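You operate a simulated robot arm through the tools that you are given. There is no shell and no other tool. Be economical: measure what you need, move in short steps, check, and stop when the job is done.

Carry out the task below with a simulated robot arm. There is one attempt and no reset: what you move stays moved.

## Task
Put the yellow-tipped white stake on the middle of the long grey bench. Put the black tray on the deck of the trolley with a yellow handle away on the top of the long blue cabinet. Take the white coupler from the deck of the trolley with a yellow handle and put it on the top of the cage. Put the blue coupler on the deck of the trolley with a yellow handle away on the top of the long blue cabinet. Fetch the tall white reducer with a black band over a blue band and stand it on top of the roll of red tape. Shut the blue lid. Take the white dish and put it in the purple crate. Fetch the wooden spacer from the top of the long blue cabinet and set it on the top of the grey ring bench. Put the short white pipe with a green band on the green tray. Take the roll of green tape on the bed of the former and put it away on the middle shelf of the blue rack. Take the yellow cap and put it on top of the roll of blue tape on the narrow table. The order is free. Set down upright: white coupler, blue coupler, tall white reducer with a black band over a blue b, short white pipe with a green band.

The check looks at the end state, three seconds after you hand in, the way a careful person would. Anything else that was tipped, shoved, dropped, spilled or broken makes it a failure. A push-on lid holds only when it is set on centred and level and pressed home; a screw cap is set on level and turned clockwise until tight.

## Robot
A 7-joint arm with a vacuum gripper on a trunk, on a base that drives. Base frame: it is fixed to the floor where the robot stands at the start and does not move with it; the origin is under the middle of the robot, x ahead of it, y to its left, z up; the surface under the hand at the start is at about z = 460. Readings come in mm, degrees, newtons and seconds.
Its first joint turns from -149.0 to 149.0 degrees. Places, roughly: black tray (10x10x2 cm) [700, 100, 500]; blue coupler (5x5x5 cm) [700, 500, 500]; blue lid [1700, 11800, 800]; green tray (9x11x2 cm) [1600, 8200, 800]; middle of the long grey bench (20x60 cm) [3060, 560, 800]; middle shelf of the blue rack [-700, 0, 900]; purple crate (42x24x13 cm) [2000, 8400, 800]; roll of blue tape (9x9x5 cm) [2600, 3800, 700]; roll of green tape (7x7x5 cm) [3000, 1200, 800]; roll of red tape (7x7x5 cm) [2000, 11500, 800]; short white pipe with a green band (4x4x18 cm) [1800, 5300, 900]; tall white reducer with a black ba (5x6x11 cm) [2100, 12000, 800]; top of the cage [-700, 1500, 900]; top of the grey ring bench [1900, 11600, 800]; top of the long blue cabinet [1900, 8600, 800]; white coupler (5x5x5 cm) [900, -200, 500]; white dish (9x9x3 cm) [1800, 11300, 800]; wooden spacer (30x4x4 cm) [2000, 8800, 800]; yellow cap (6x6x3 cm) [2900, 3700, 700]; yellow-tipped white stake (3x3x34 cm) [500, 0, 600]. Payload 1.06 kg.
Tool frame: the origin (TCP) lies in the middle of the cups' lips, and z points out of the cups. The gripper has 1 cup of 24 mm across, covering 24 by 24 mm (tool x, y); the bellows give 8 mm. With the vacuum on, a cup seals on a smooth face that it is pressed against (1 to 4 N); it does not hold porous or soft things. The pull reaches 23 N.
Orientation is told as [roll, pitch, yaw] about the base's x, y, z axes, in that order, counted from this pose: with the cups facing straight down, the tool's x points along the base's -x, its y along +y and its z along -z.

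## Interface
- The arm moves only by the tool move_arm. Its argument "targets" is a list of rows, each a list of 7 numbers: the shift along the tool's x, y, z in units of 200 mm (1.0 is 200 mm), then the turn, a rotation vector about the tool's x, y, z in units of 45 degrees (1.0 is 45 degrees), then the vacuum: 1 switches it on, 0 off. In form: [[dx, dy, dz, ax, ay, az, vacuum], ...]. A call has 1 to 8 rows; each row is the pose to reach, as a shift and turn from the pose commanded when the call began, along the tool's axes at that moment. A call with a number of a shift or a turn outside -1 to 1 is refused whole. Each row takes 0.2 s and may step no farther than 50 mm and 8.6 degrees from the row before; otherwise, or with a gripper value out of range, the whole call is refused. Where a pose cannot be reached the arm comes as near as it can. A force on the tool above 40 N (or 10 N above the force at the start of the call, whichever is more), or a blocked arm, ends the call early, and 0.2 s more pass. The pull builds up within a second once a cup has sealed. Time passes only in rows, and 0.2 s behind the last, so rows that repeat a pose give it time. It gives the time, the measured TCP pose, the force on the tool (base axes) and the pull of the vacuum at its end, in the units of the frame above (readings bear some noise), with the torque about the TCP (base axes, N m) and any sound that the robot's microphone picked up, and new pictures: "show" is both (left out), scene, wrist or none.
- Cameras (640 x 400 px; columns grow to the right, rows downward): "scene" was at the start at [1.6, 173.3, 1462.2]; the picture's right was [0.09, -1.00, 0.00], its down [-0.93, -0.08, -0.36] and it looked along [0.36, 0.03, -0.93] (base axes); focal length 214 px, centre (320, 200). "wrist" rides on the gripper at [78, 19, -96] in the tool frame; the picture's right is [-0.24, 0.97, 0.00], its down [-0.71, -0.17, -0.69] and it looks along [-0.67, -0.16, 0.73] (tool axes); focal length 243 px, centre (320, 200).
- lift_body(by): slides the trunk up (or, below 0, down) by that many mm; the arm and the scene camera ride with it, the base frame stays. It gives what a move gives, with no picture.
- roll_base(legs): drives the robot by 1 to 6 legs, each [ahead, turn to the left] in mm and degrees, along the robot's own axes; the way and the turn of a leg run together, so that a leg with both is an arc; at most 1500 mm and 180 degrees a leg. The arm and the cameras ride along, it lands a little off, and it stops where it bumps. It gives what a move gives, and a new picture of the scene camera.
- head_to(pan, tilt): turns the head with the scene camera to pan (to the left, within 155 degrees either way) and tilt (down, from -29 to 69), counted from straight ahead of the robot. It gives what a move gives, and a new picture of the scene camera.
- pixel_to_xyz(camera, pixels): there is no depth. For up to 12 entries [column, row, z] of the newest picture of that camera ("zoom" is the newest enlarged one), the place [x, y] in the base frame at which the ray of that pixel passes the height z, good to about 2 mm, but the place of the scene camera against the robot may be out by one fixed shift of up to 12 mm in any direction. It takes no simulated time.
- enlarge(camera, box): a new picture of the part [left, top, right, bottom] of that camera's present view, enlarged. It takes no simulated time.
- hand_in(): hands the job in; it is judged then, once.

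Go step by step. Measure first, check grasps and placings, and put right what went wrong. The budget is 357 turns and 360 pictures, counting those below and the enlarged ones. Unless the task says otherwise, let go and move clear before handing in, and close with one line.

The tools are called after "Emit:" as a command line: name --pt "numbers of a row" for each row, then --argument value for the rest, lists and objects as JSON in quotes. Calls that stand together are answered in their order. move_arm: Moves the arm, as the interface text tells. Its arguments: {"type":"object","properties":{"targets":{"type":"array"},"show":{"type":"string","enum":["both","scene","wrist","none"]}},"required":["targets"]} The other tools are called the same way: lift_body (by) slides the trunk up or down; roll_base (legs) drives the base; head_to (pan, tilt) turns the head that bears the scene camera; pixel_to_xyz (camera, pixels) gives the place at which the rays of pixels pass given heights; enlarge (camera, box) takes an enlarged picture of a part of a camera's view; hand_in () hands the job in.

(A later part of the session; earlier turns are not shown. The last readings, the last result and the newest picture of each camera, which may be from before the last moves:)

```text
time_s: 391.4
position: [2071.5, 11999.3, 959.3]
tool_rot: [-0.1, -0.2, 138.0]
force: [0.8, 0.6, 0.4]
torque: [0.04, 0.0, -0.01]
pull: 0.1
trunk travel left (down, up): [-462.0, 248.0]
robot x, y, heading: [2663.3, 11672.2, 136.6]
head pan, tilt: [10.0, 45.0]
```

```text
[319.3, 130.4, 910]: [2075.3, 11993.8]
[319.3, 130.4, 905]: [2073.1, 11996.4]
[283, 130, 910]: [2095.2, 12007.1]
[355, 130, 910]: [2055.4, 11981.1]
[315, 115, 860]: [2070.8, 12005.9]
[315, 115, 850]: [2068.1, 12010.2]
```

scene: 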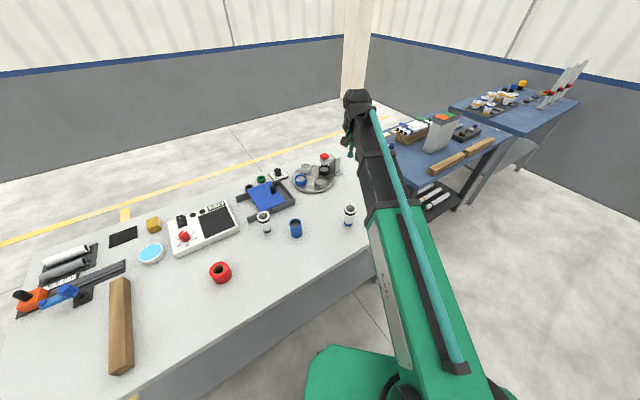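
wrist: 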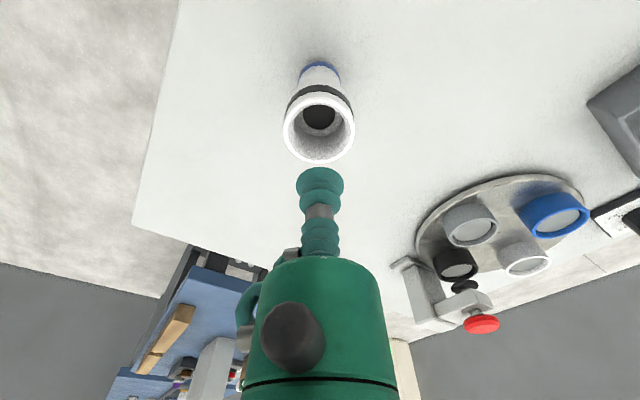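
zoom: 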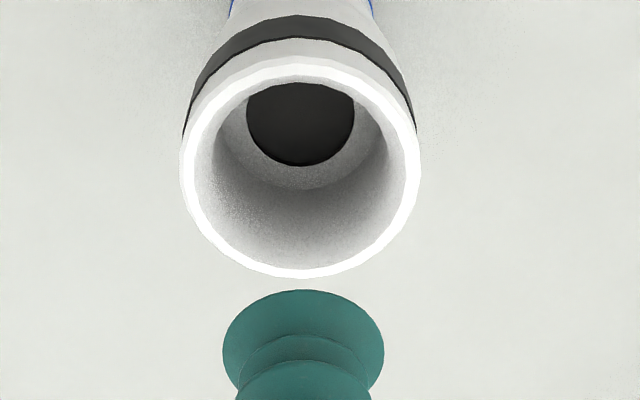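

Emit:
pixel_to_xyz --camera "wrist" --pixels '[[319, 117.5, 890], [319, 117.5, 880], [319, 117.5, 870], [319, 117.5, 860], [320, 68, 810]]'

Emit:
move_arm --pt "0.024 0.008 0.1 0 0 0 1" --pt "0.024 0.008 0.25 0 0 0 1" --pt "0.024 0.008 0.3 0 0 0 1" --pt "0.024 0.008 0.33 0 0 0 1" --pt "0.024 0.008 0.36 0 0 0 1" --show "wrist"

```text
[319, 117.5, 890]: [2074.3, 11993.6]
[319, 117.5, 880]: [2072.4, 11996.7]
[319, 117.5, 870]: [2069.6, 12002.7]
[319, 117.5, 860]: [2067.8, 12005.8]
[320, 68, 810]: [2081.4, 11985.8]
```

```text
time_s: 392.6
position: [2074.6, 11994.8, 885.3]
tool_rot: [-0.1, -0.2, 138.1]
force: [0.0, -0.1, -0.1]
torque: [-0.05, 0.0, 0.0]
pull: 0.0
trunk travel left (down, up): [-462.0, 248.0]
robot x, y, heading: [2659.0, 11669.6, 136.7]
head pan, tilt: [10.0, 45.0]
```

wrist: 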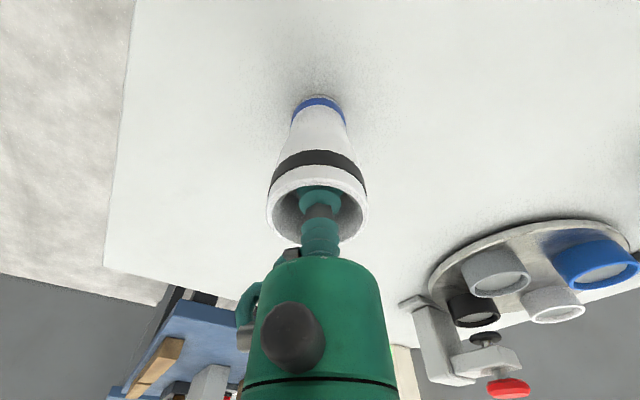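

No contact yet; I continue in small steps.

Emit:
move_arm --pt "0 0 0.015 0 0 0 1" --pt "0 0 0.03 0 0 0 1" --pt "0 0 0.045 0 0 0 1" --pt "0 0 0.06 0 0 0 1" --pt "0 0 0.07 0 0 0 1" --show "none"

```text
time_s: 393.8
position: [2073.6, 11995.9, 874.2]
tool_rot: [-0.1, -0.4, 137.9]
force: [0.0, 0.2, 16.6]
torque: [-0.06, 0.02, 0.03]
pull: 22.4
trunk travel left (down, up): [-462.0, 248.0]
robot x, y, heading: [2660.1, 11672.6, 136.8]
head pan, tilt: [10.0, 45.0]
```

Sealed. I lift by the trunk and swing the base back toward the tape.

Emit:
move_arm --pt "0 0 -0.03 0 0 0 1" --pt "0 0 -0.15 0 0 0 1" --pt "0 0 -0.3 0 0 0 1" --show "wrist"

Emit:
lift_body --by 150

Emit:
roll_base --legs '[[0, 47.5]]'

Emit:
move_arm --pt "0 0 0 0 0 0 1" --show "wrist"

```text
time_s: 394.6
position: [2072.7, 11994.3, 933.4]
tool_rot: [-0.1, -0.3, 138.0]
force: [1.3, 0.8, -1.4]
torque: [-0.05, -0.03, 0.03]
pull: 23.0
trunk travel left (down, up): [-462.0, 248.0]
robot x, y, heading: [2662.4, 11671.9, 137.0]
head pan, tilt: [10.0, 45.0]
```

wrist: 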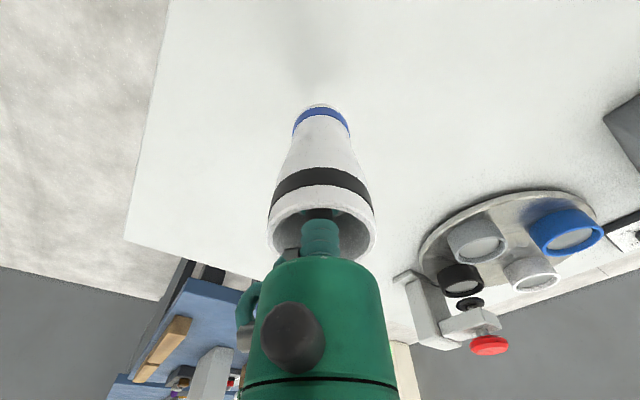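

```text
time_s: 396.3
position: [2073.5, 11995.6, 1082.9]
tool_rot: [0.0, -0.2, 138.0]
force: [0.0, -0.5, -1.5]
torque: [0.0, -0.05, 0.02]
pull: 23.3
trunk travel left (down, up): [-612.0, 98.0]
robot x, y, heading: [2661.7, 11673.5, 136.5]
head pan, tilt: [10.0, 45.0]
```

```text
time_s: 398.9
position: [2024.9, 11456.0, 1083.2]
tool_rot: [-0.2, -0.3, -174.5]
force: [0.1, -0.5, -1.8]
torque: [-0.02, 0.0, 0.01]
pull: 23.1
trunk travel left (down, up): [-612.0, 98.0]
robot x, y, heading: [2661.0, 11671.6, -175.7]
head pan, tilt: [10.0, 45.0]
```

scene: 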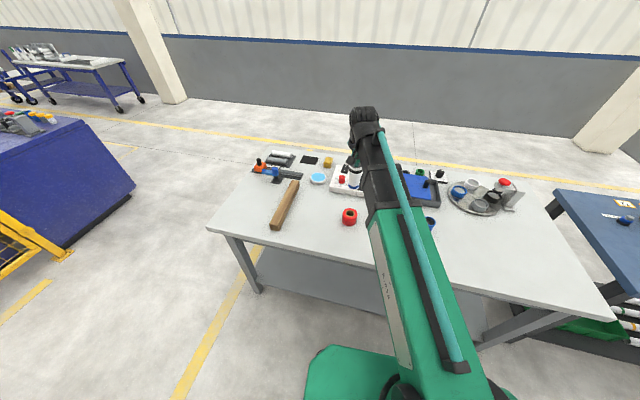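

```text
time_s: 399.3
position: [2025.2, 11456.8, 1082.9]
tool_rot: [-0.1, -0.1, -174.5]
force: [-0.2, -0.6, -0.5]
torque: [-0.01, 0.0, 0.01]
pull: 23.4
trunk travel left (down, up): [-612.0, 98.0]
robot x, y, heading: [2661.0, 11668.5, -175.6]
head pan, tilt: [10.0, 45.0]
```

wrist: 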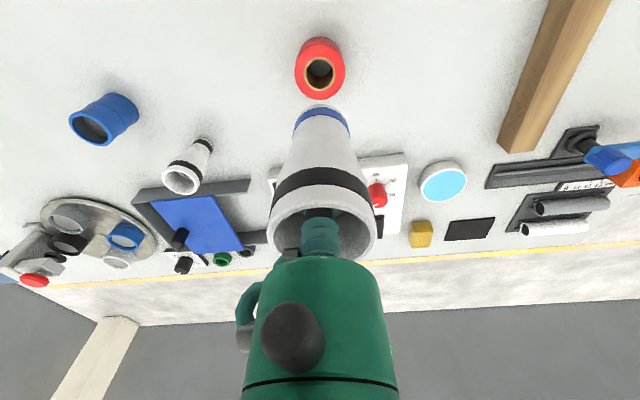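

Emit:
enlarge --camera "wrist" --box '[280, 25, 360, 110]'

Emit:
pixel_to_xyz --camera "wrist" --pixels '[[320, 73, 850], [295, 73, 850], [345, 73, 850], [320, 99, 850], [320, 37, 800]]'

```text
4.71 times, centred on (320, 68) of wrist
```

zoom: 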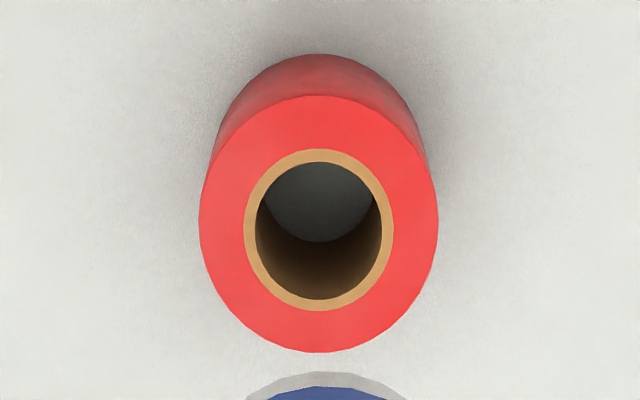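

```text
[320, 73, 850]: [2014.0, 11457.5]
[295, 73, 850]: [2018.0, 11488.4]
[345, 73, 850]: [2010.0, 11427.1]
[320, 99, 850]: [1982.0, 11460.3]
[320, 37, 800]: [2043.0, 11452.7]
```

Tape top centre ≈(2014,11458). I move over it and lower partway.

Emit:
move_arm --pt "-0.054 -0.01 0 0 0 0 1" --show "none"

Emit:
lift_body --by -130

Emit:
move_arm --pt "0 0 0 0 0 0 1" --show "wrist"

Emit:
enlarge --camera "wrist" --box '[260, 40, 380, 200]'

```text
time_s: 399.7
position: [2013.4, 11456.6, 1082.7]
tool_rot: [-0.2, -0.2, -174.4]
force: [-0.4, 0.2, -0.6]
torque: [0.0, -0.03, 0.01]
pull: 23.4
trunk travel left (down, up): [-612.0, 98.0]
robot x, y, heading: [2664.3, 11667.9, -175.6]
head pan, tilt: [10.0, 45.0]
```

```text
time_s: 401.3
position: [2013.8, 11457.5, 952.6]
tool_rot: [-0.1, -0.1, -174.6]
force: [-0.4, -0.6, -1.5]
torque: [-0.01, -0.01, 0.0]
pull: 22.4
trunk travel left (down, up): [-482.0, 228.0]
robot x, y, heading: [2659.1, 11671.7, -175.9]
head pan, tilt: [10.0, 45.0]
```

```text
time_s: 401.7
position: [2014.2, 11457.3, 952.1]
tool_rot: [-0.2, -0.2, -174.5]
force: [0.0, -0.2, -1.0]
torque: [0.0, 0.0, 0.03]
pull: 23.0
trunk travel left (down, up): [-482.0, 228.0]
robot x, y, heading: [2665.1, 11672.8, -175.5]
head pan, tilt: [10.0, 45.0]
```

wrist: 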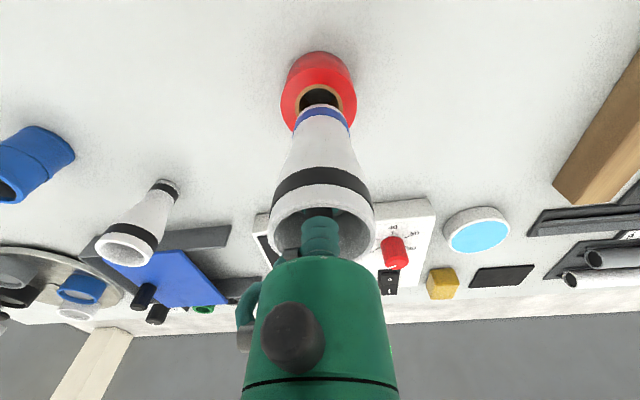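

```text
2.50 times, centred on (320, 120) of wrist
```

zoom: 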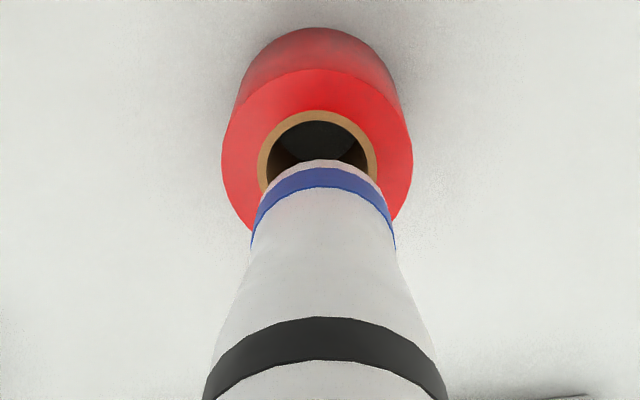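

Emit:
pixel_to_xyz --camera "zoom" --pixels '[[221, 165, 850], [413, 165, 850], [317, 69, 850], [317, 165, 850], [317, 28, 800], [257, 155, 850], [377, 155, 850]]'

```text
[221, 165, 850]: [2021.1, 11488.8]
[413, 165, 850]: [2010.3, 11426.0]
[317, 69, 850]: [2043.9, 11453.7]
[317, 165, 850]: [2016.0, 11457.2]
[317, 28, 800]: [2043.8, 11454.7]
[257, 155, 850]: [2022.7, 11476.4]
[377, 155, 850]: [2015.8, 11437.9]
```

Tape centre (2012,11457) matches the tool. I lower to contact.

Emit:
move_arm --pt "-0.006 0 0.08 0 0 0 1" --pt "-0.006 0 0.11 0 0 0 1" --pt "-0.006 0 0.125 0 0 0 1" --pt "-0.006 0 0.14 0 0 0 1" --pt "-0.006 0 0.15 0 0 0 1" --show "wrist"

```text
time_s: 402.9
position: [2013.5, 11457.8, 923.9]
tool_rot: [-0.1, -0.3, -174.5]
force: [-0.8, -0.2, 15.5]
torque: [-0.07, -0.06, -0.01]
pull: 22.9
trunk travel left (down, up): [-482.0, 228.0]
robot x, y, heading: [2660.5, 11670.7, -176.0]
head pan, tilt: [10.0, 45.0]
```

wrist: 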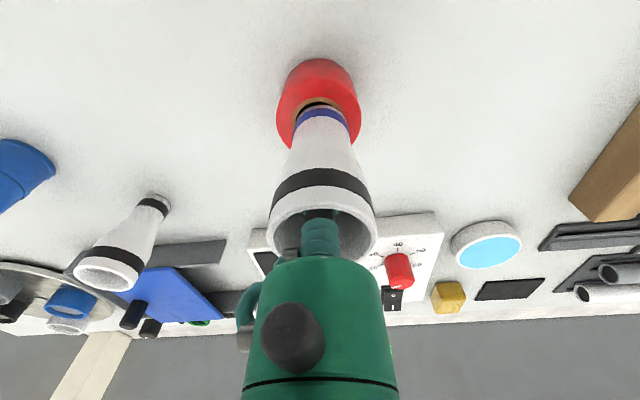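

Emit:
enlarge --camera "wrist" --box '[260, 40, 380, 160]'

```text
3.33 times, centred on (320, 100) of wrist
```

zoom: 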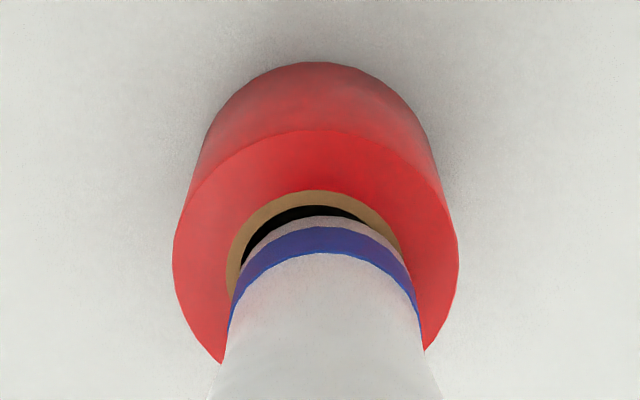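

The hole still shows ~2–3 mm at the front, so the reducer sits ≈6 mm too far −x. I lift, shift +6 mm in x and lower again.

Emit:
move_arm --pt "0 0 -0.06 0 0 0 1" --pt "0.03 0 -0.06 0 0 0 1" --pt "0.03 0 -0.03 0 0 0 1" --pt "0.03 0 -0.015 0 0 0 1" --pt "0.03 0 0 0 0 0 1" --show "wrist"

Emit:
enlarge --camera "wrist" --box '[260, 40, 380, 160]'

```text
time_s: 404.1
position: [2020.0, 11458.0, 924.4]
tool_rot: [-0.1, -0.3, -174.5]
force: [0.0, -1.0, 13.7]
torque: [-0.05, -0.02, 0.0]
pull: 23.1
trunk travel left (down, up): [-482.0, 228.0]
robot x, y, heading: [2662.4, 11670.9, -175.6]
head pan, tilt: [10.0, 45.0]
```

wrist: 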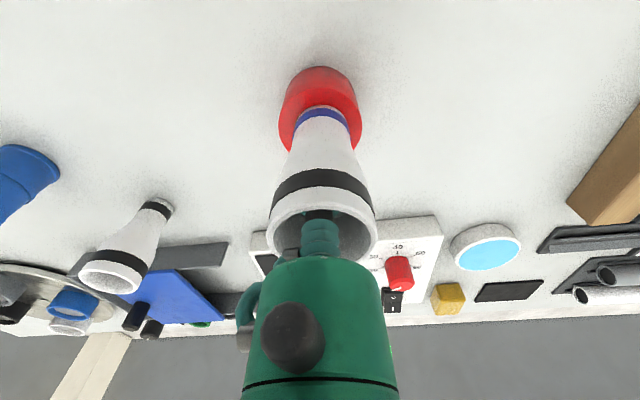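

```text
3.33 times, centred on (320, 100) of wrist
```

zoom: 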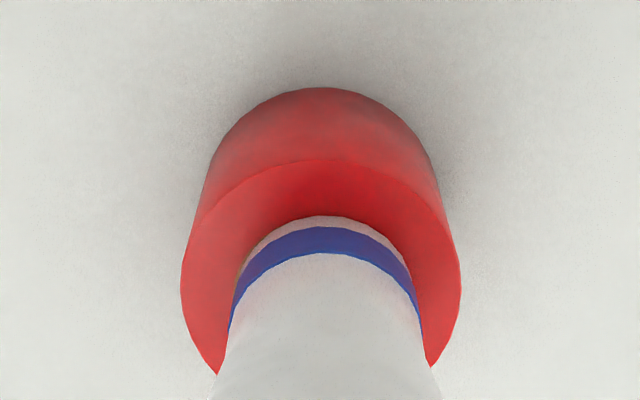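

Now it is centred. Release and rise.

Emit:
move_arm --pt "0 0 -0.02 0 0 0 0" --pt "0 0 -0.02 0 0 0 0" --pt "0 0 -0.025 0 0 0 0" --pt "0 0 -0.035 0 0 0 0" --pt "0 0 -0.1 0 0 0 0" --pt "0 0 -0.25 0 0 0 0" --pt "0 0 -0.45 0 0 0 0" --show "wrist"

```text
time_s: 405.7
position: [2019.7, 11456.7, 1013.1]
tool_rot: [-0.1, -0.2, -174.5]
force: [-0.4, -0.1, -0.6]
torque: [-0.01, -0.01, -0.02]
pull: 0.0
trunk travel left (down, up): [-482.0, 228.0]
robot x, y, heading: [2660.5, 11672.0, -175.8]
head pan, tilt: [10.0, 45.0]
```

wrist: 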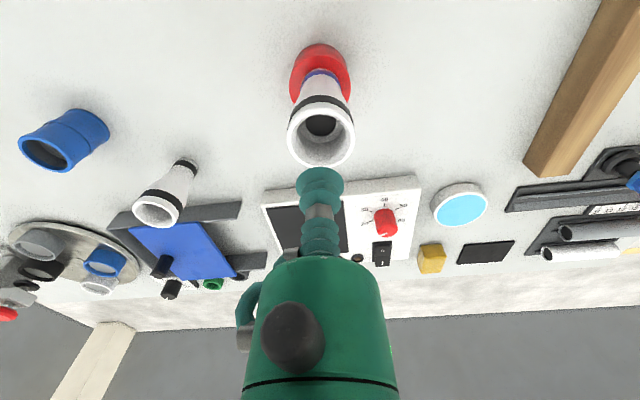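

Reducer stands on the tape. Next the lid: raise, rotate base right 24° and look from above.

Emit:
lift_body --by 110

Emit:
roll_base --legs '[[0, -24]]'

Emit:
move_arm --pt "-0.2 0 0 0 0 0 0" --pt "-0.4 0 0 0 0 0 0" --pt "-0.6 0 0 0 0 0 0" --pt "-0.8 0 0 0 0 0 0" --show "wrist"

```text
time_s: 407.1
position: [2020.3, 11457.7, 1122.4]
tool_rot: [0.0, -0.2, -174.5]
force: [0.2, 0.0, -0.8]
torque: [0.01, 0.03, -0.02]
pull: 0.0
trunk travel left (down, up): [-592.0, 118.0]
robot x, y, heading: [2664.0, 11668.7, -175.8]
head pan, tilt: [10.0, 45.0]
```

```text
time_s: 408.7
position: [1989.6, 11738.0, 1122.6]
tool_rot: [-0.1, -0.2, 161.4]
force: [0.4, -0.6, -0.2]
torque: [-0.03, 0.0, 0.03]
pull: 0.0
trunk travel left (down, up): [-592.0, 118.0]
robot x, y, heading: [2661.0, 11670.1, 160.1]
head pan, tilt: [10.0, 45.0]
```

scene: 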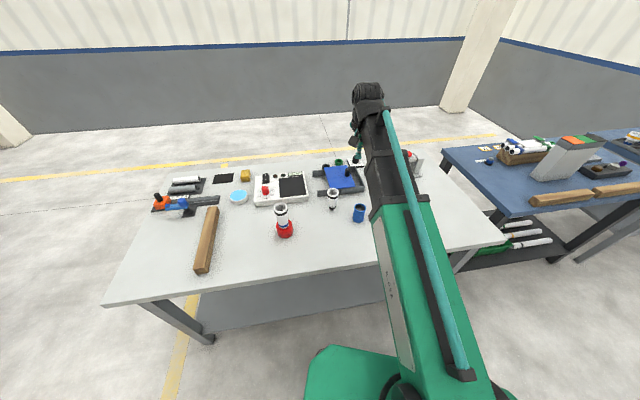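

```text
time_s: 409.7
position: [1836.2, 11788.2, 1121.4]
tool_rot: [-0.1, -0.1, 161.4]
force: [-0.1, -0.1, 0.9]
torque: [-0.02, -0.02, 0.01]
pull: 0.1
trunk travel left (down, up): [-592.0, 118.0]
robot x, y, heading: [2658.9, 11674.1, 160.0]
head pan, tilt: [10.0, 45.0]
```

wrist: 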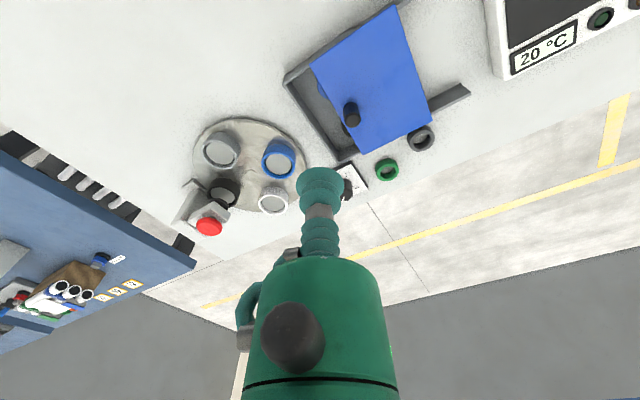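

Emit:
enlarge --camera "wrist" --box '[270, 0, 490, 180]'

Emit:
enlarge --camera "scene" --box '[300, 150, 390, 215]'

```text
2.22 times, centred on (380, 90) of wrist
```

zoom: 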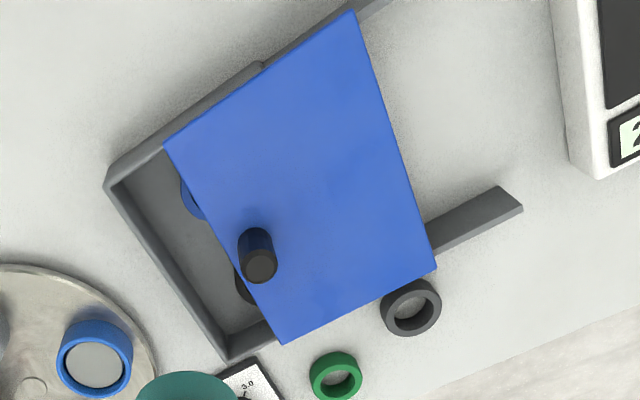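

```text
6.15 times, centred on (345, 182) of scene
```

zoom: 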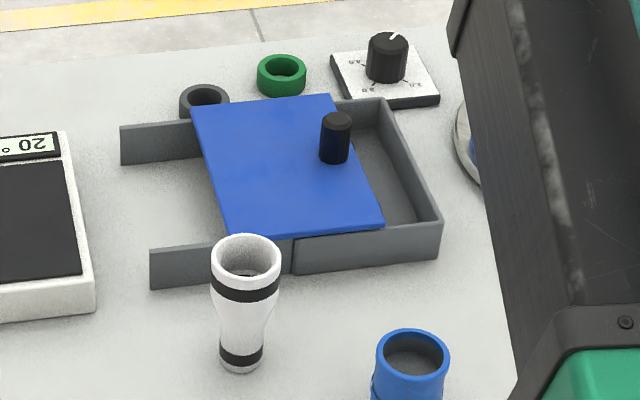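

Emit:
enlarge --camera "wrist" --box '[270, 0, 490, 180]'

Emit:
pixel_to_xyz --camera "zoom" --pixels '[[163, 148, 840], [280, 345, 840], [437, 268, 840], [352, 10, 840], [105, 182, 840], [228, 360, 840], [265, 65, 840], [258, 230, 850], [258, 268, 880], [120, 180, 840], [228, 335, 840], [300, 170, 840]]'

```text
2.22 times, centred on (380, 90) of wrist
```

zoom: 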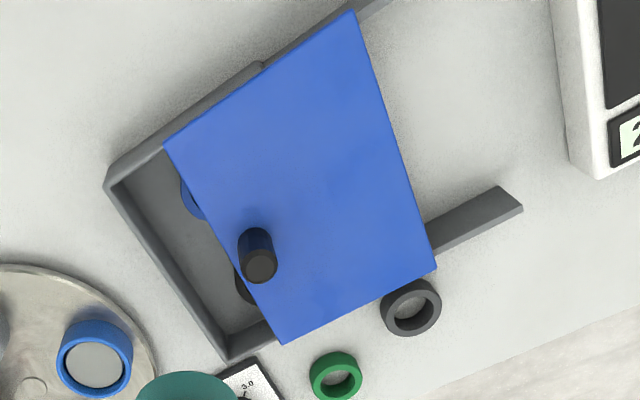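

```text
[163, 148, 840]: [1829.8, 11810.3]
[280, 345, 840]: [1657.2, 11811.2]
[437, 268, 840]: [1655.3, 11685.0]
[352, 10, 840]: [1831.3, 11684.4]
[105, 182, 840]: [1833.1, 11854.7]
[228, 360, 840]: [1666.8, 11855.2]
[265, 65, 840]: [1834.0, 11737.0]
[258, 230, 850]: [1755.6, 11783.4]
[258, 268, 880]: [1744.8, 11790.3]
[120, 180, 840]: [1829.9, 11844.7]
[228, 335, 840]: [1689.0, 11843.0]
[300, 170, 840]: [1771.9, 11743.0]
```

Lid spans y 11685–11811; the box spans 11737–11855, so it must slide about +47 mm in y. I go down onto the lid away from the knob.

Emit:
move_arm --pt "-0.17 0.14 0 0 0 0 0" --pt "-0.339 0.28 0 0 0 0 0" --pt "-0.339 0.42 0 0 0 0 0" --show "none"

Emit:
lift_body --by -240

Emit:
move_arm --pt "0 0 0.05 0 0 0 0" --show "wrist"

```text
time_s: 410.5
position: [1745.6, 11730.1, 1122.8]
tool_rot: [-0.1, -0.3, 161.4]
force: [0.6, 0.3, -0.1]
torque: [0.0, 0.01, 0.02]
pull: 0.0
trunk travel left (down, up): [-592.0, 118.0]
robot x, y, heading: [2665.2, 11672.2, 160.0]
head pan, tilt: [10.0, 45.0]
```

```text
time_s: 413.0
position: [1746.5, 11730.6, 883.2]
tool_rot: [0.0, -0.2, 161.5]
force: [0.2, 1.1, -0.6]
torque: [0.0, 0.01, 0.01]
pull: 0.1
trunk travel left (down, up): [-352.0, 358.0]
robot x, y, heading: [2661.3, 11671.8, 160.1]
head pan, tilt: [10.0, 45.0]
```

```text
time_s: 413.4
position: [1746.5, 11731.8, 873.6]
tool_rot: [-0.1, -0.1, 161.4]
force: [0.1, 1.0, 0.5]
torque: [-0.01, 0.01, 0.0]
pull: 0.1
trunk travel left (down, up): [-352.0, 358.0]
robot x, y, heading: [2662.5, 11670.8, 160.4]
head pan, tilt: [10.0, 45.0]
```

wrist: 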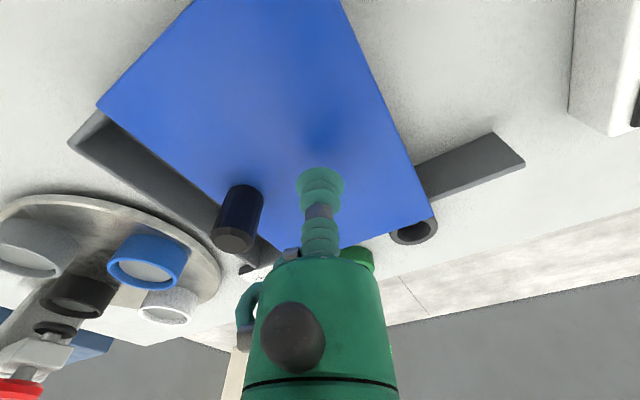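

I descend gently onto the lid with the vacuum on.

Emit:
move_arm --pt "0 0 0.08 0 0 0 1" --pt "0 0 0.12 0 0 0 1" --pt "0 0 0.14 0 0 0 1" --pt "0 0 0.155 0 0 0 1" --pt "0 0 0.165 0 0 0 1" --pt "0 0 0.165 0 0 0 1" --show "none"

```text
time_s: 414.8
position: [1745.5, 11731.2, 841.7]
tool_rot: [-0.1, -0.3, 161.4]
force: [-13.8, 1.0, 21.1]
torque: [-0.06, -0.19, -0.04]
pull: 23.8
trunk travel left (down, up): [-352.0, 358.0]
robot x, y, heading: [2664.3, 11675.5, 160.3]
head pan, tilt: [10.0, 45.0]
```

Sealed. I ease the pressure and slide the lid +y in small steps.

Emit:
move_arm --pt "0 0 -0.02 0 0 0 1" --pt "-0.018 -0.055 -0.02 0 0 0 1" --pt "-0.037 -0.11 -0.02 0 0 0 1" --pt "-0.055 -0.165 -0.02 0 0 0 1" --pt "-0.07 -0.208 -0.02 0 0 0 1" --show "wrist"

```text
time_s: 416.0
position: [1745.1, 11777.1, 842.2]
tool_rot: [-0.2, -0.2, 161.3]
force: [-0.8, 1.9, -11.8]
torque: [-0.06, -0.05, -0.01]
pull: 23.0
trunk travel left (down, up): [-352.0, 358.0]
robot x, y, heading: [2658.7, 11672.3, 160.2]
head pan, tilt: [10.0, 45.0]
```

wrist: 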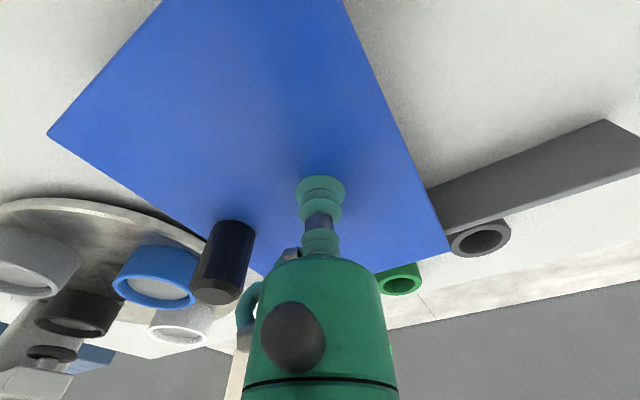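

Slid 45 mm with no stop yet; I nudge on gently to find the end stop.

Emit:
move_arm --pt "-0.003 -0.01 0.01 0 0 0 1" --pt "-0.006 -0.02 0.01 0 0 0 1" --pt "-0.01 -0.03 0.01 0 0 0 1" --show "none"

```text
time_s: 416.8
position: [1745.5, 11781.6, 843.5]
tool_rot: [-0.1, -0.2, 161.3]
force: [-3.6, 1.2, 5.8]
torque: [-0.06, -0.15, -0.15]
pull: 23.2
trunk travel left (down, up): [-352.0, 358.0]
robot x, y, heading: [2663.2, 11671.2, 160.1]
head pan, tilt: [10.0, 45.0]
```

Emit:
move_arm --pt "-0.003 -0.01 0 0 0 0 1" --pt "-0.006 -0.02 0 0 0 0 1" --pt "-0.01 -0.03 0 0 0 0 1" --show "wrist"

```text
time_s: 417.6
position: [1746.4, 11784.5, 843.7]
tool_rot: [0.1, -0.2, 161.6]
force: [-3.0, -16.5, 10.8]
torque: [0.28, -0.18, -0.05]
pull: 22.8
trunk travel left (down, up): [-352.0, 358.0]
robot x, y, heading: [2659.6, 11668.4, 160.5]
head pan, tilt: [10.0, 45.0]
```

wrist: 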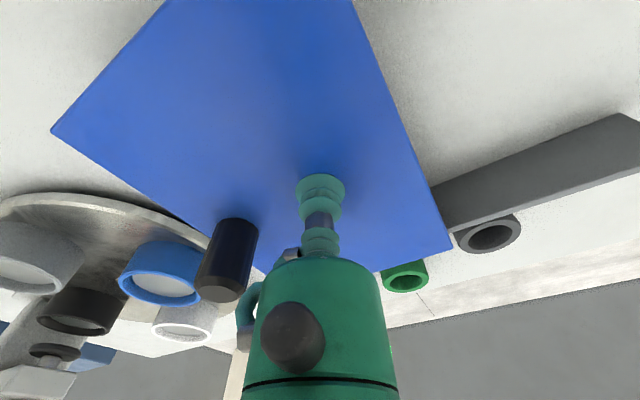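

The end stop is reached (−16 N in y), so the lid is shut. I ease, release and rise.

Emit:
move_arm --pt "0.004 0.012 0 0 0 0 1" --pt "0.004 0.012 -0.01 0 0 0 0" --pt "0.004 0.012 -0.015 0 0 0 0" --pt "0.004 0.012 -0.02 0 0 0 0" --pt "0.004 0.012 -0.04 0 0 0 0" --pt "0.004 0.012 -0.2 0 0 0 0" --pt "0.004 0.012 -0.4 0 0 0 0" --show "none"

Emit:
lift_body --by 200

Emit:
move_arm --pt "0.24 0 0 0 0 0 0" --pt "0.48 0 0 0 0 0 0" --pt "0.72 0 0 0 0 0 0" --pt "0.9 0 0 0 0 0 0" --show "both"

```text
time_s: 419.2
position: [1747.3, 11785.7, 923.1]
tool_rot: [-0.1, -0.2, 161.3]
force: [0.3, 0.1, 0.3]
torque: [0.0, -0.02, -0.01]
pull: 0.1
trunk travel left (down, up): [-352.0, 358.0]
robot x, y, heading: [2663.3, 11672.0, 160.0]
head pan, tilt: [10.0, 45.0]
```

```text
time_s: 421.4
position: [1746.6, 11784.2, 1123.5]
tool_rot: [-0.2, -0.3, 161.4]
force: [-0.1, 0.2, -0.1]
torque: [0.0, 0.01, 0.01]
pull: 0.1
trunk travel left (down, up): [-552.0, 158.0]
robot x, y, heading: [2660.4, 11671.6, 160.2]
head pan, tilt: [10.0, 45.0]
```

```text
time_s: 422.4
position: [1918.5, 11726.0, 1121.2]
tool_rot: [0.0, -0.1, 161.4]
force: [-0.2, 0.1, 0.3]
torque: [0.03, 0.03, -0.02]
pull: 0.1
trunk travel left (down, up): [-552.0, 158.0]
robot x, y, heading: [2659.7, 11675.4, 160.1]
head pan, tilt: [10.0, 45.0]
```

scene: 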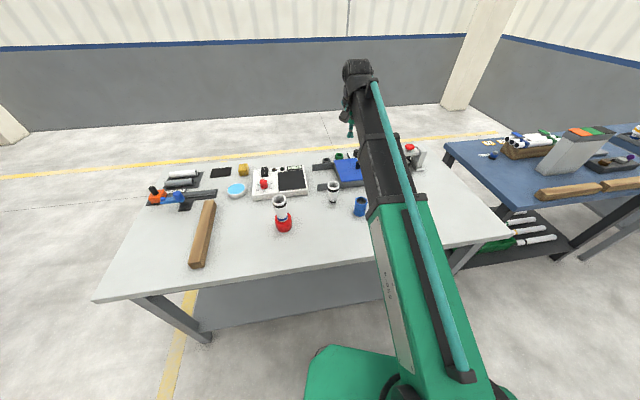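
wrist: 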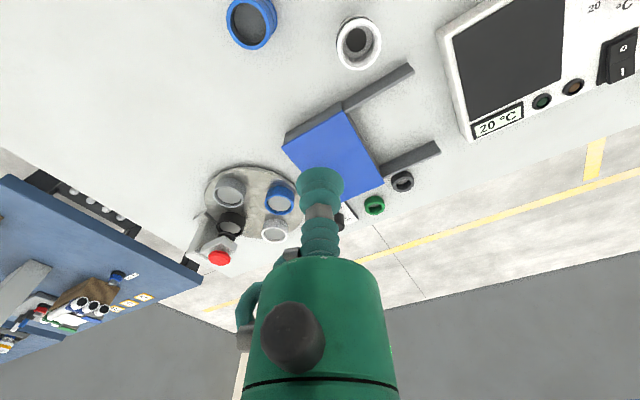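

Lid is shut. Next the dish: I move the robot ~400 mm south and face west again.

Emit:
roll_base --legs '[[0, 110], [405, 0], [0, -105]]'

Emit:
move_arm --pt "-0.2 0 0 0 0 0 0" --pt "-0.3 0 0 0 0 0 0" --show "wrist"

```text
time_s: 433.9
position: [1920.1, 11232.9, 1122.1]
tool_rot: [0.0, -0.2, 168.0]
force: [0.2, -0.8, -0.9]
torque: [-0.02, -0.01, -0.01]
pull: 0.1
trunk travel left (down, up): [-552.0, 158.0]
robot x, y, heading: [2665.7, 11261.8, 167.0]
head pan, tilt: [10.0, 45.0]
```

scene: 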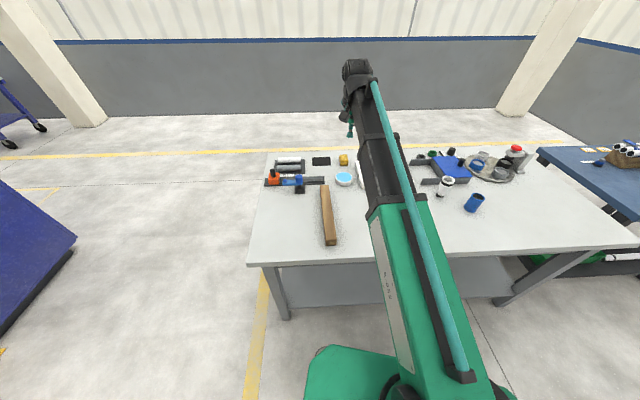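

```text
time_s: 434.5
position: [1860.0, 11244.4, 1119.7]
tool_rot: [-0.1, -0.2, 167.9]
force: [-0.5, -0.2, 0.0]
torque: [0.01, -0.03, 0.0]
pull: 0.0
trunk travel left (down, up): [-552.0, 158.0]
robot x, y, heading: [2665.4, 11262.7, 166.7]
head pan, tilt: [10.0, 45.0]
```

wrist: 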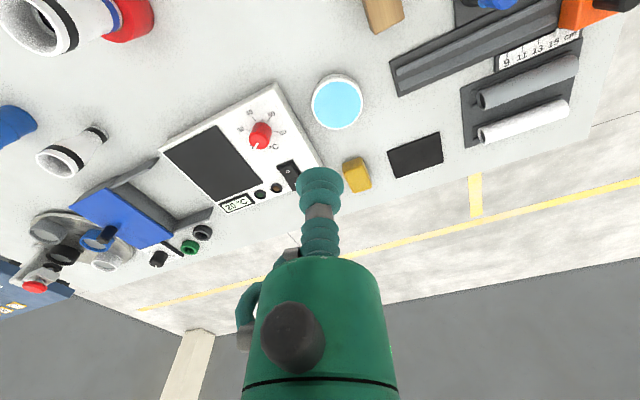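

Emit:
enlarge --camera "wrist" --box '[298, 65, 378, 140]'

Emit:
pixel_to_xyz --camera "wrist" --pixels '[[338, 103, 830], [338, 103, 820], [311, 103, 830], [364, 103, 830], [338, 76, 830], [338, 129, 830]]'

```text
5.33 times, centred on (338, 102) of wrist
```

zoom: 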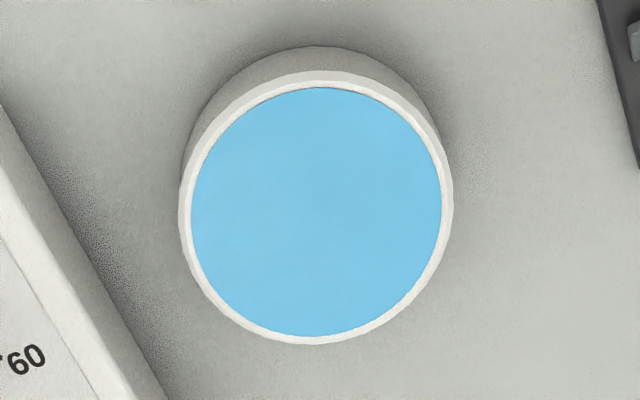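

```text
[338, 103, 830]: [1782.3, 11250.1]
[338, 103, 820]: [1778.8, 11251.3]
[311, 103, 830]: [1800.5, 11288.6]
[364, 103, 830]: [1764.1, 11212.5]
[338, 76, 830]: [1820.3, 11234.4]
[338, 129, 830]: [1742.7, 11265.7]
```

The dish has a blue (possibly liquid) surface close to the rim; I must keep it level. I centre at (1781.5,11251) and descend.

Emit:
move_arm --pt "-0.2 0.025 0 0 0 0 0" --pt "-0.391 0.05 0 0 0 0 0" --show "none"

Emit:
lift_body --by -240

Emit:
move_arm --pt "0 0 0 0 0 0 0" --show "wrist"

```text
time_s: 435.1
position: [1780.3, 11251.8, 1121.3]
tool_rot: [-0.1, -0.2, 168.0]
force: [0.2, -0.6, -1.1]
torque: [0.02, -0.01, 0.02]
pull: 0.0
trunk travel left (down, up): [-552.0, 158.0]
robot x, y, heading: [2666.4, 11257.9, 166.9]
head pan, tilt: [10.0, 45.0]
```

```text
time_s: 437.6
position: [1782.5, 11252.2, 881.4]
tool_rot: [0.0, -0.3, 168.0]
force: [-0.1, -0.1, 0.4]
torque: [-0.03, 0.0, -0.05]
pull: 0.0
trunk travel left (down, up): [-312.0, 398.0]
robot x, y, heading: [2664.7, 11262.0, 166.8]
head pan, tilt: [10.0, 45.0]
```

```text
time_s: 438.0
position: [1782.4, 11253.1, 882.0]
tool_rot: [0.0, -0.2, 168.0]
force: [-0.6, 0.0, 0.0]
torque: [-0.04, -0.02, -0.01]
pull: 0.2
trunk travel left (down, up): [-312.0, 398.0]
robot x, y, heading: [2667.1, 11265.7, 167.0]
head pan, tilt: [10.0, 45.0]
```

wrist: 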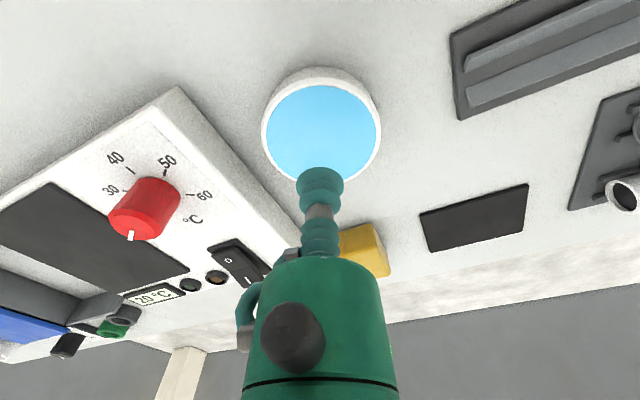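

Emit:
pixel_to_xyz --camera "wrist" --pixels '[[321, 132, 828], [262, 132, 828], [382, 132, 828], [321, 185, 828], [321, 80, 828]]'

Emit:
move_arm --pt "0 0 0.15 0 0 0 1" --pt "0 0 0.22 0 0 0 1" --pt "0 0 0.25 0 0 0 1" --pt "0 0 0.27 0 0 0 1" --pt "0 0 0.285 0 0 0 1" --pt "0 0 0.295 0 0 0 1" --show "wrist"

```text
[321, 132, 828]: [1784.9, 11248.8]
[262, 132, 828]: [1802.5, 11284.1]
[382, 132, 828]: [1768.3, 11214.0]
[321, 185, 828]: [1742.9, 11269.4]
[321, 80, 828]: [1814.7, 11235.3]
```

```text
time_s: 439.4
position: [1782.7, 11251.1, 824.4]
tool_rot: [-0.1, -0.4, 168.0]
force: [-5.5, 0.2, 16.8]
torque: [-0.04, -0.11, -0.01]
pull: 22.7
trunk travel left (down, up): [-312.0, 398.0]
robot x, y, heading: [2664.8, 11262.2, 166.9]
head pan, tilt: [10.0, 45.0]
```

wrist: 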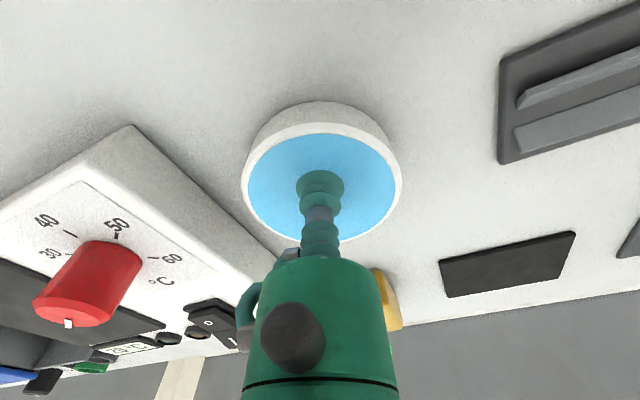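

Sealed on the dish. I lift slowly, raise, retract, and check.

Emit:
move_arm --pt "0 0 -0.02 0 0 0 1" --pt "0 0 -0.05 0 0 0 1" --pt "0 0 -0.15 0 0 0 1" --pt "0 0 -0.3 0 0 0 1" --show "none"

Emit:
lift_body --by 270

Emit:
move_arm --pt "0.2 0 0 0 0 0 1" --pt "0.4 0 0 0 0 0 1" --pt "0.6 0 0 0 0 0 1" --pt "0.8 0 0 0 0 0 1" --pt "0.9 0 0 0 0 0 1" --show "wrist"

```text
time_s: 440.4
position: [1781.8, 11252.8, 882.2]
tool_rot: [-0.1, -0.3, 168.0]
force: [0.1, -0.1, -5.6]
torque: [-0.02, -0.04, 0.04]
pull: 22.7
trunk travel left (down, up): [-312.0, 398.0]
robot x, y, heading: [2664.3, 11259.7, 166.9]
head pan, tilt: [10.0, 45.0]
```

```text
time_s: 443.2
position: [1782.2, 11252.8, 1152.3]
tool_rot: [-0.1, -0.2, 168.1]
force: [-0.1, -0.1, -5.2]
torque: [-0.03, -0.03, 0.0]
pull: 23.2
trunk travel left (down, up): [-582.0, 128.0]
robot x, y, heading: [2664.0, 11262.9, 166.8]
head pan, tilt: [10.0, 45.0]
```

```text
time_s: 444.4
position: [1958.8, 11214.5, 1151.6]
tool_rot: [-0.2, -0.2, 168.0]
force: [-1.1, 0.1, -5.0]
torque: [-0.02, -0.06, -0.01]
pull: 22.7
trunk travel left (down, up): [-582.0, 128.0]
robot x, y, heading: [2669.2, 11268.2, 167.0]
head pan, tilt: [10.0, 45.0]
```

wrist: 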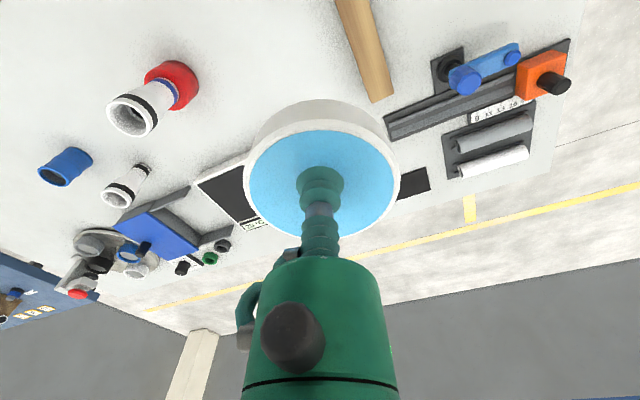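

Dish is held level (≈0.5 kg). I drive back to the cabinet's west side.

Emit:
roll_base --legs '[[0, 103], [900, 0], [0, -90], [1450, 0], [150, 0], [0, 90]]'

Emit:
head_to --pan 0 --tilt 25

```text
time_s: 469.0
position: [1267.5, 9699.8, 1151.6]
tool_rot: [-0.1, -0.2, -87.9]
force: [-1.6, -0.1, -5.0]
torque: [0.05, 0.03, 0.01]
pull: 22.9
trunk travel left (down, up): [-582.0, 128.0]
robot x, y, heading: [1051.0, 10372.3, -88.9]
head pan, tilt: [10.0, 45.0]
```

scene: 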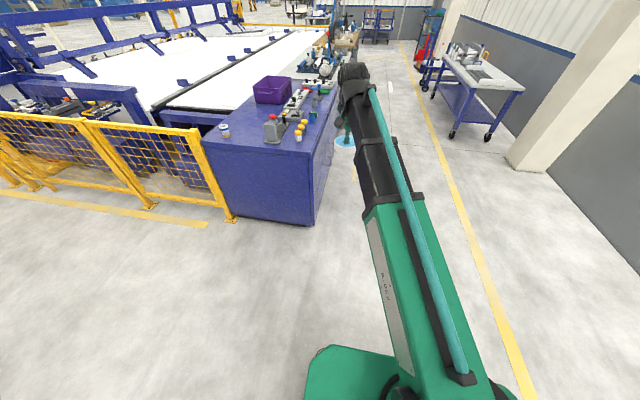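

```text
time_s: 469.8
position: [1268.5, 9698.7, 1151.3]
tool_rot: [-0.1, -0.2, -87.9]
force: [0.3, -0.2, -5.0]
torque: [0.1, -0.01, 0.02]
pull: 22.9
trunk travel left (down, up): [-582.0, 128.0]
robot x, y, heading: [1049.3, 10373.2, -88.9]
head pan, tilt: [0.0, 25.0]
```

scene: 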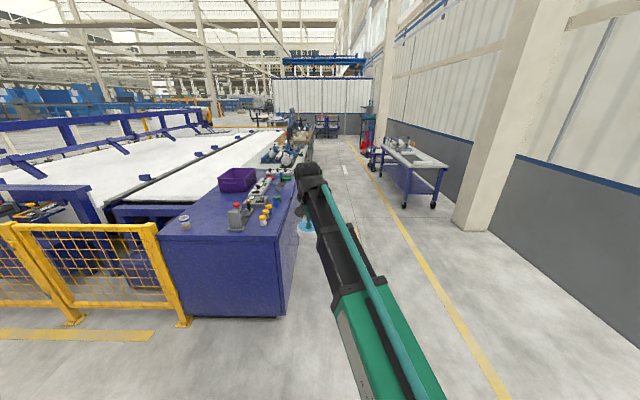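

Emit:
roll_base --legs '[[1100, 0], [1030, 0], [0, 90]]'

Emit:
move_arm --pt "0 0 0 0 0 0.17 1" --pt "0 0 0 0 0 0.34 1" --pt "0 0 0 0 0 0.51 1" --pt "0 0 0 0 0 0.68 1" --pt "0 0 0 0 0 0.85 1" --pt "0 0 0 0 0 1 1" --show "none"

Emit:
move_arm --pt "0 0 0 0 0 0.17 1" --pt "0 0 0 0 0 0.34 1" --pt "0 0 0 0 0 0.51 1" --pt "0 0 0 0 0 0.68 1" --pt "0 0 0 0 0 0.85 1" --pt "0 0 0 0 0 1 1" --show "wrist"

```text
time_s: 484.1
position: [1746.8, 8448.2, 1151.6]
tool_rot: [-0.1, -0.2, 0.7]
force: [0.1, 0.2, -4.9]
torque: [0.01, 0.04, 0.02]
pull: 23.0
trunk travel left (down, up): [-582.0, 128.0]
robot x, y, heading: [1073.3, 8245.3, -0.5]
head pan, tilt: [0.0, 25.0]
```

scene: 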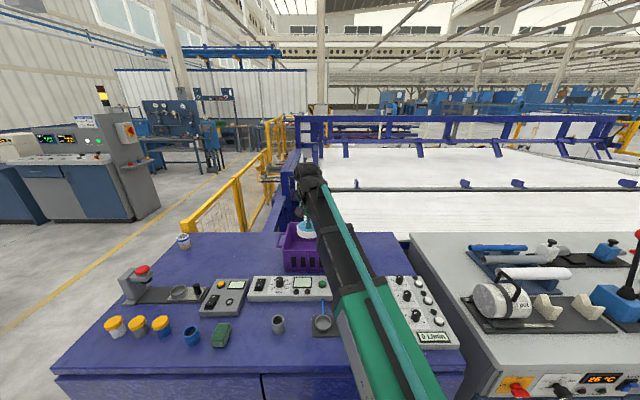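

```text
time_s: 485.5
position: [1746.3, 8449.0, 1151.3]
tool_rot: [0.1, -0.2, -44.3]
force: [0.1, -0.5, -5.3]
torque: [0.04, 0.01, -0.02]
pull: 22.8
trunk travel left (down, up): [-582.0, 128.0]
robot x, y, heading: [1066.7, 8244.9, -0.3]
head pan, tilt: [0.0, 25.0]
```

```text
time_s: 486.9
position: [1747.1, 8448.7, 1150.2]
tool_rot: [0.2, -0.1, -89.3]
force: [-0.1, 0.0, -5.4]
torque: [0.09, 0.01, -0.01]
pull: 22.9
trunk travel left (down, up): [-582.0, 128.0]
robot x, y, heading: [1067.6, 8244.2, -0.3]
head pan, tilt: [0.0, 25.0]
```

wrist: 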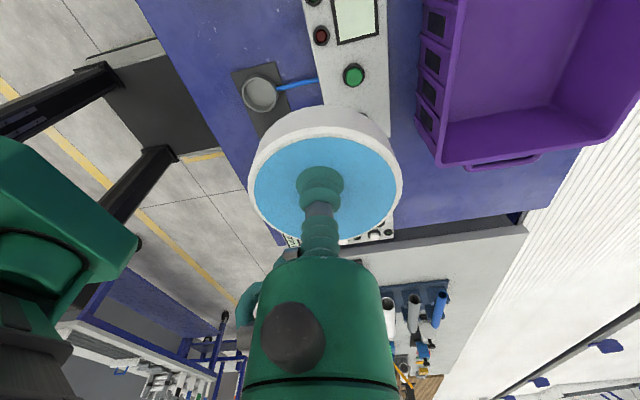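

Emit:
pixel_to_xyz --camera "wrist" --pixels '[[437, 165, 930], [608, 145, 930], [460, 0, 930], [437, 165, 920], [455, 122, 810], [590, 108, 930]]'

Emit:
move_arm --pt "0 0.2 0 0 0 0 1" --pt "0 0.4 0 0 0 0 1" --pt "0 0.6 0 0 0 0 1" --pt "0 0.8 0 0 0 0 1" --pt "0 1 0 0 0 0 1" --show "wrist"

```text
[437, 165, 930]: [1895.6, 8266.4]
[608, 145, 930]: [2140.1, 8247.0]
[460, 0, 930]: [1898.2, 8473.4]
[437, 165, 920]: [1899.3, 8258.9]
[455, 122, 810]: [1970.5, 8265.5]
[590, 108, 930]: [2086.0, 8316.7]
```

```text
time_s: 488.1
position: [1947.2, 8450.6, 1150.4]
tool_rot: [0.2, -0.1, -89.2]
force: [0.3, -0.1, -6.2]
torque: [0.07, -0.03, -0.02]
pull: 23.3
trunk travel left (down, up): [-582.0, 128.0]
robot x, y, heading: [1066.7, 8244.9, -0.4]
head pan, tilt: [0.0, 25.0]
```

wrist: 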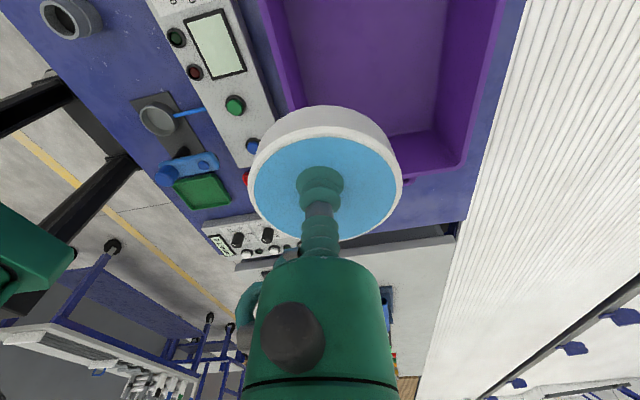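

Crate spans x ≈1896–2140, centre ≈2015. I move over its middle and check.

Emit:
move_arm --pt "0 0.17 0 0 0 0 1" --pt "0 0.34 0 0 0 0 1" --show "none"

Emit:
lift_body --by -150

Emit:
move_arm --pt "0 0 0 0 0 0 1" --show "both"

```text
time_s: 488.7
position: [2014.8, 8452.2, 1152.9]
tool_rot: [0.2, -0.1, -89.2]
force: [0.0, -0.5, -4.3]
torque: [0.05, 0.02, 0.04]
pull: 22.9
trunk travel left (down, up): [-582.0, 128.0]
robot x, y, heading: [1065.5, 8246.3, -0.4]
head pan, tilt: [0.0, 25.0]
```

```text
time_s: 490.5
position: [2012.8, 8452.7, 1002.9]
tool_rot: [0.3, -0.1, -89.3]
force: [-1.2, 0.4, -4.9]
torque: [0.04, -0.04, 0.04]
pull: 23.3
trunk travel left (down, up): [-432.0, 278.0]
robot x, y, heading: [1070.8, 8247.8, -0.5]
head pan, tilt: [0.0, 25.0]
```

```text
time_s: 490.9
position: [2013.0, 8452.5, 1000.4]
tool_rot: [0.2, -0.2, -89.2]
force: [-0.2, -0.1, -4.6]
torque: [0.06, -0.02, -0.03]
pull: 23.1
trunk travel left (down, up): [-432.0, 278.0]
robot x, y, heading: [1067.8, 8242.5, -0.4]
head pan, tilt: [0.0, 25.0]
```

scene: 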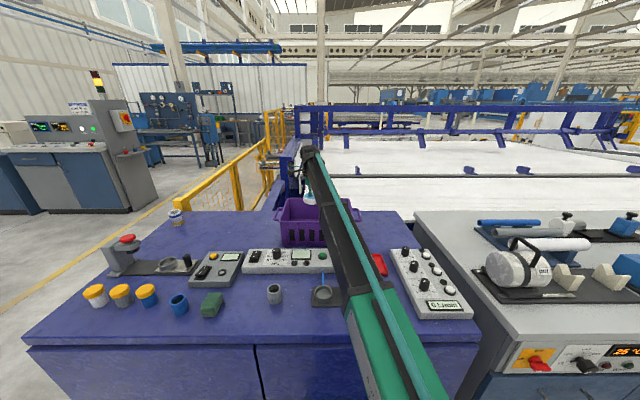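
wrist: 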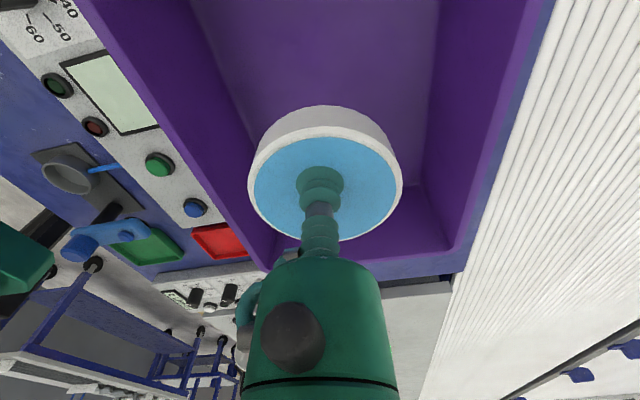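

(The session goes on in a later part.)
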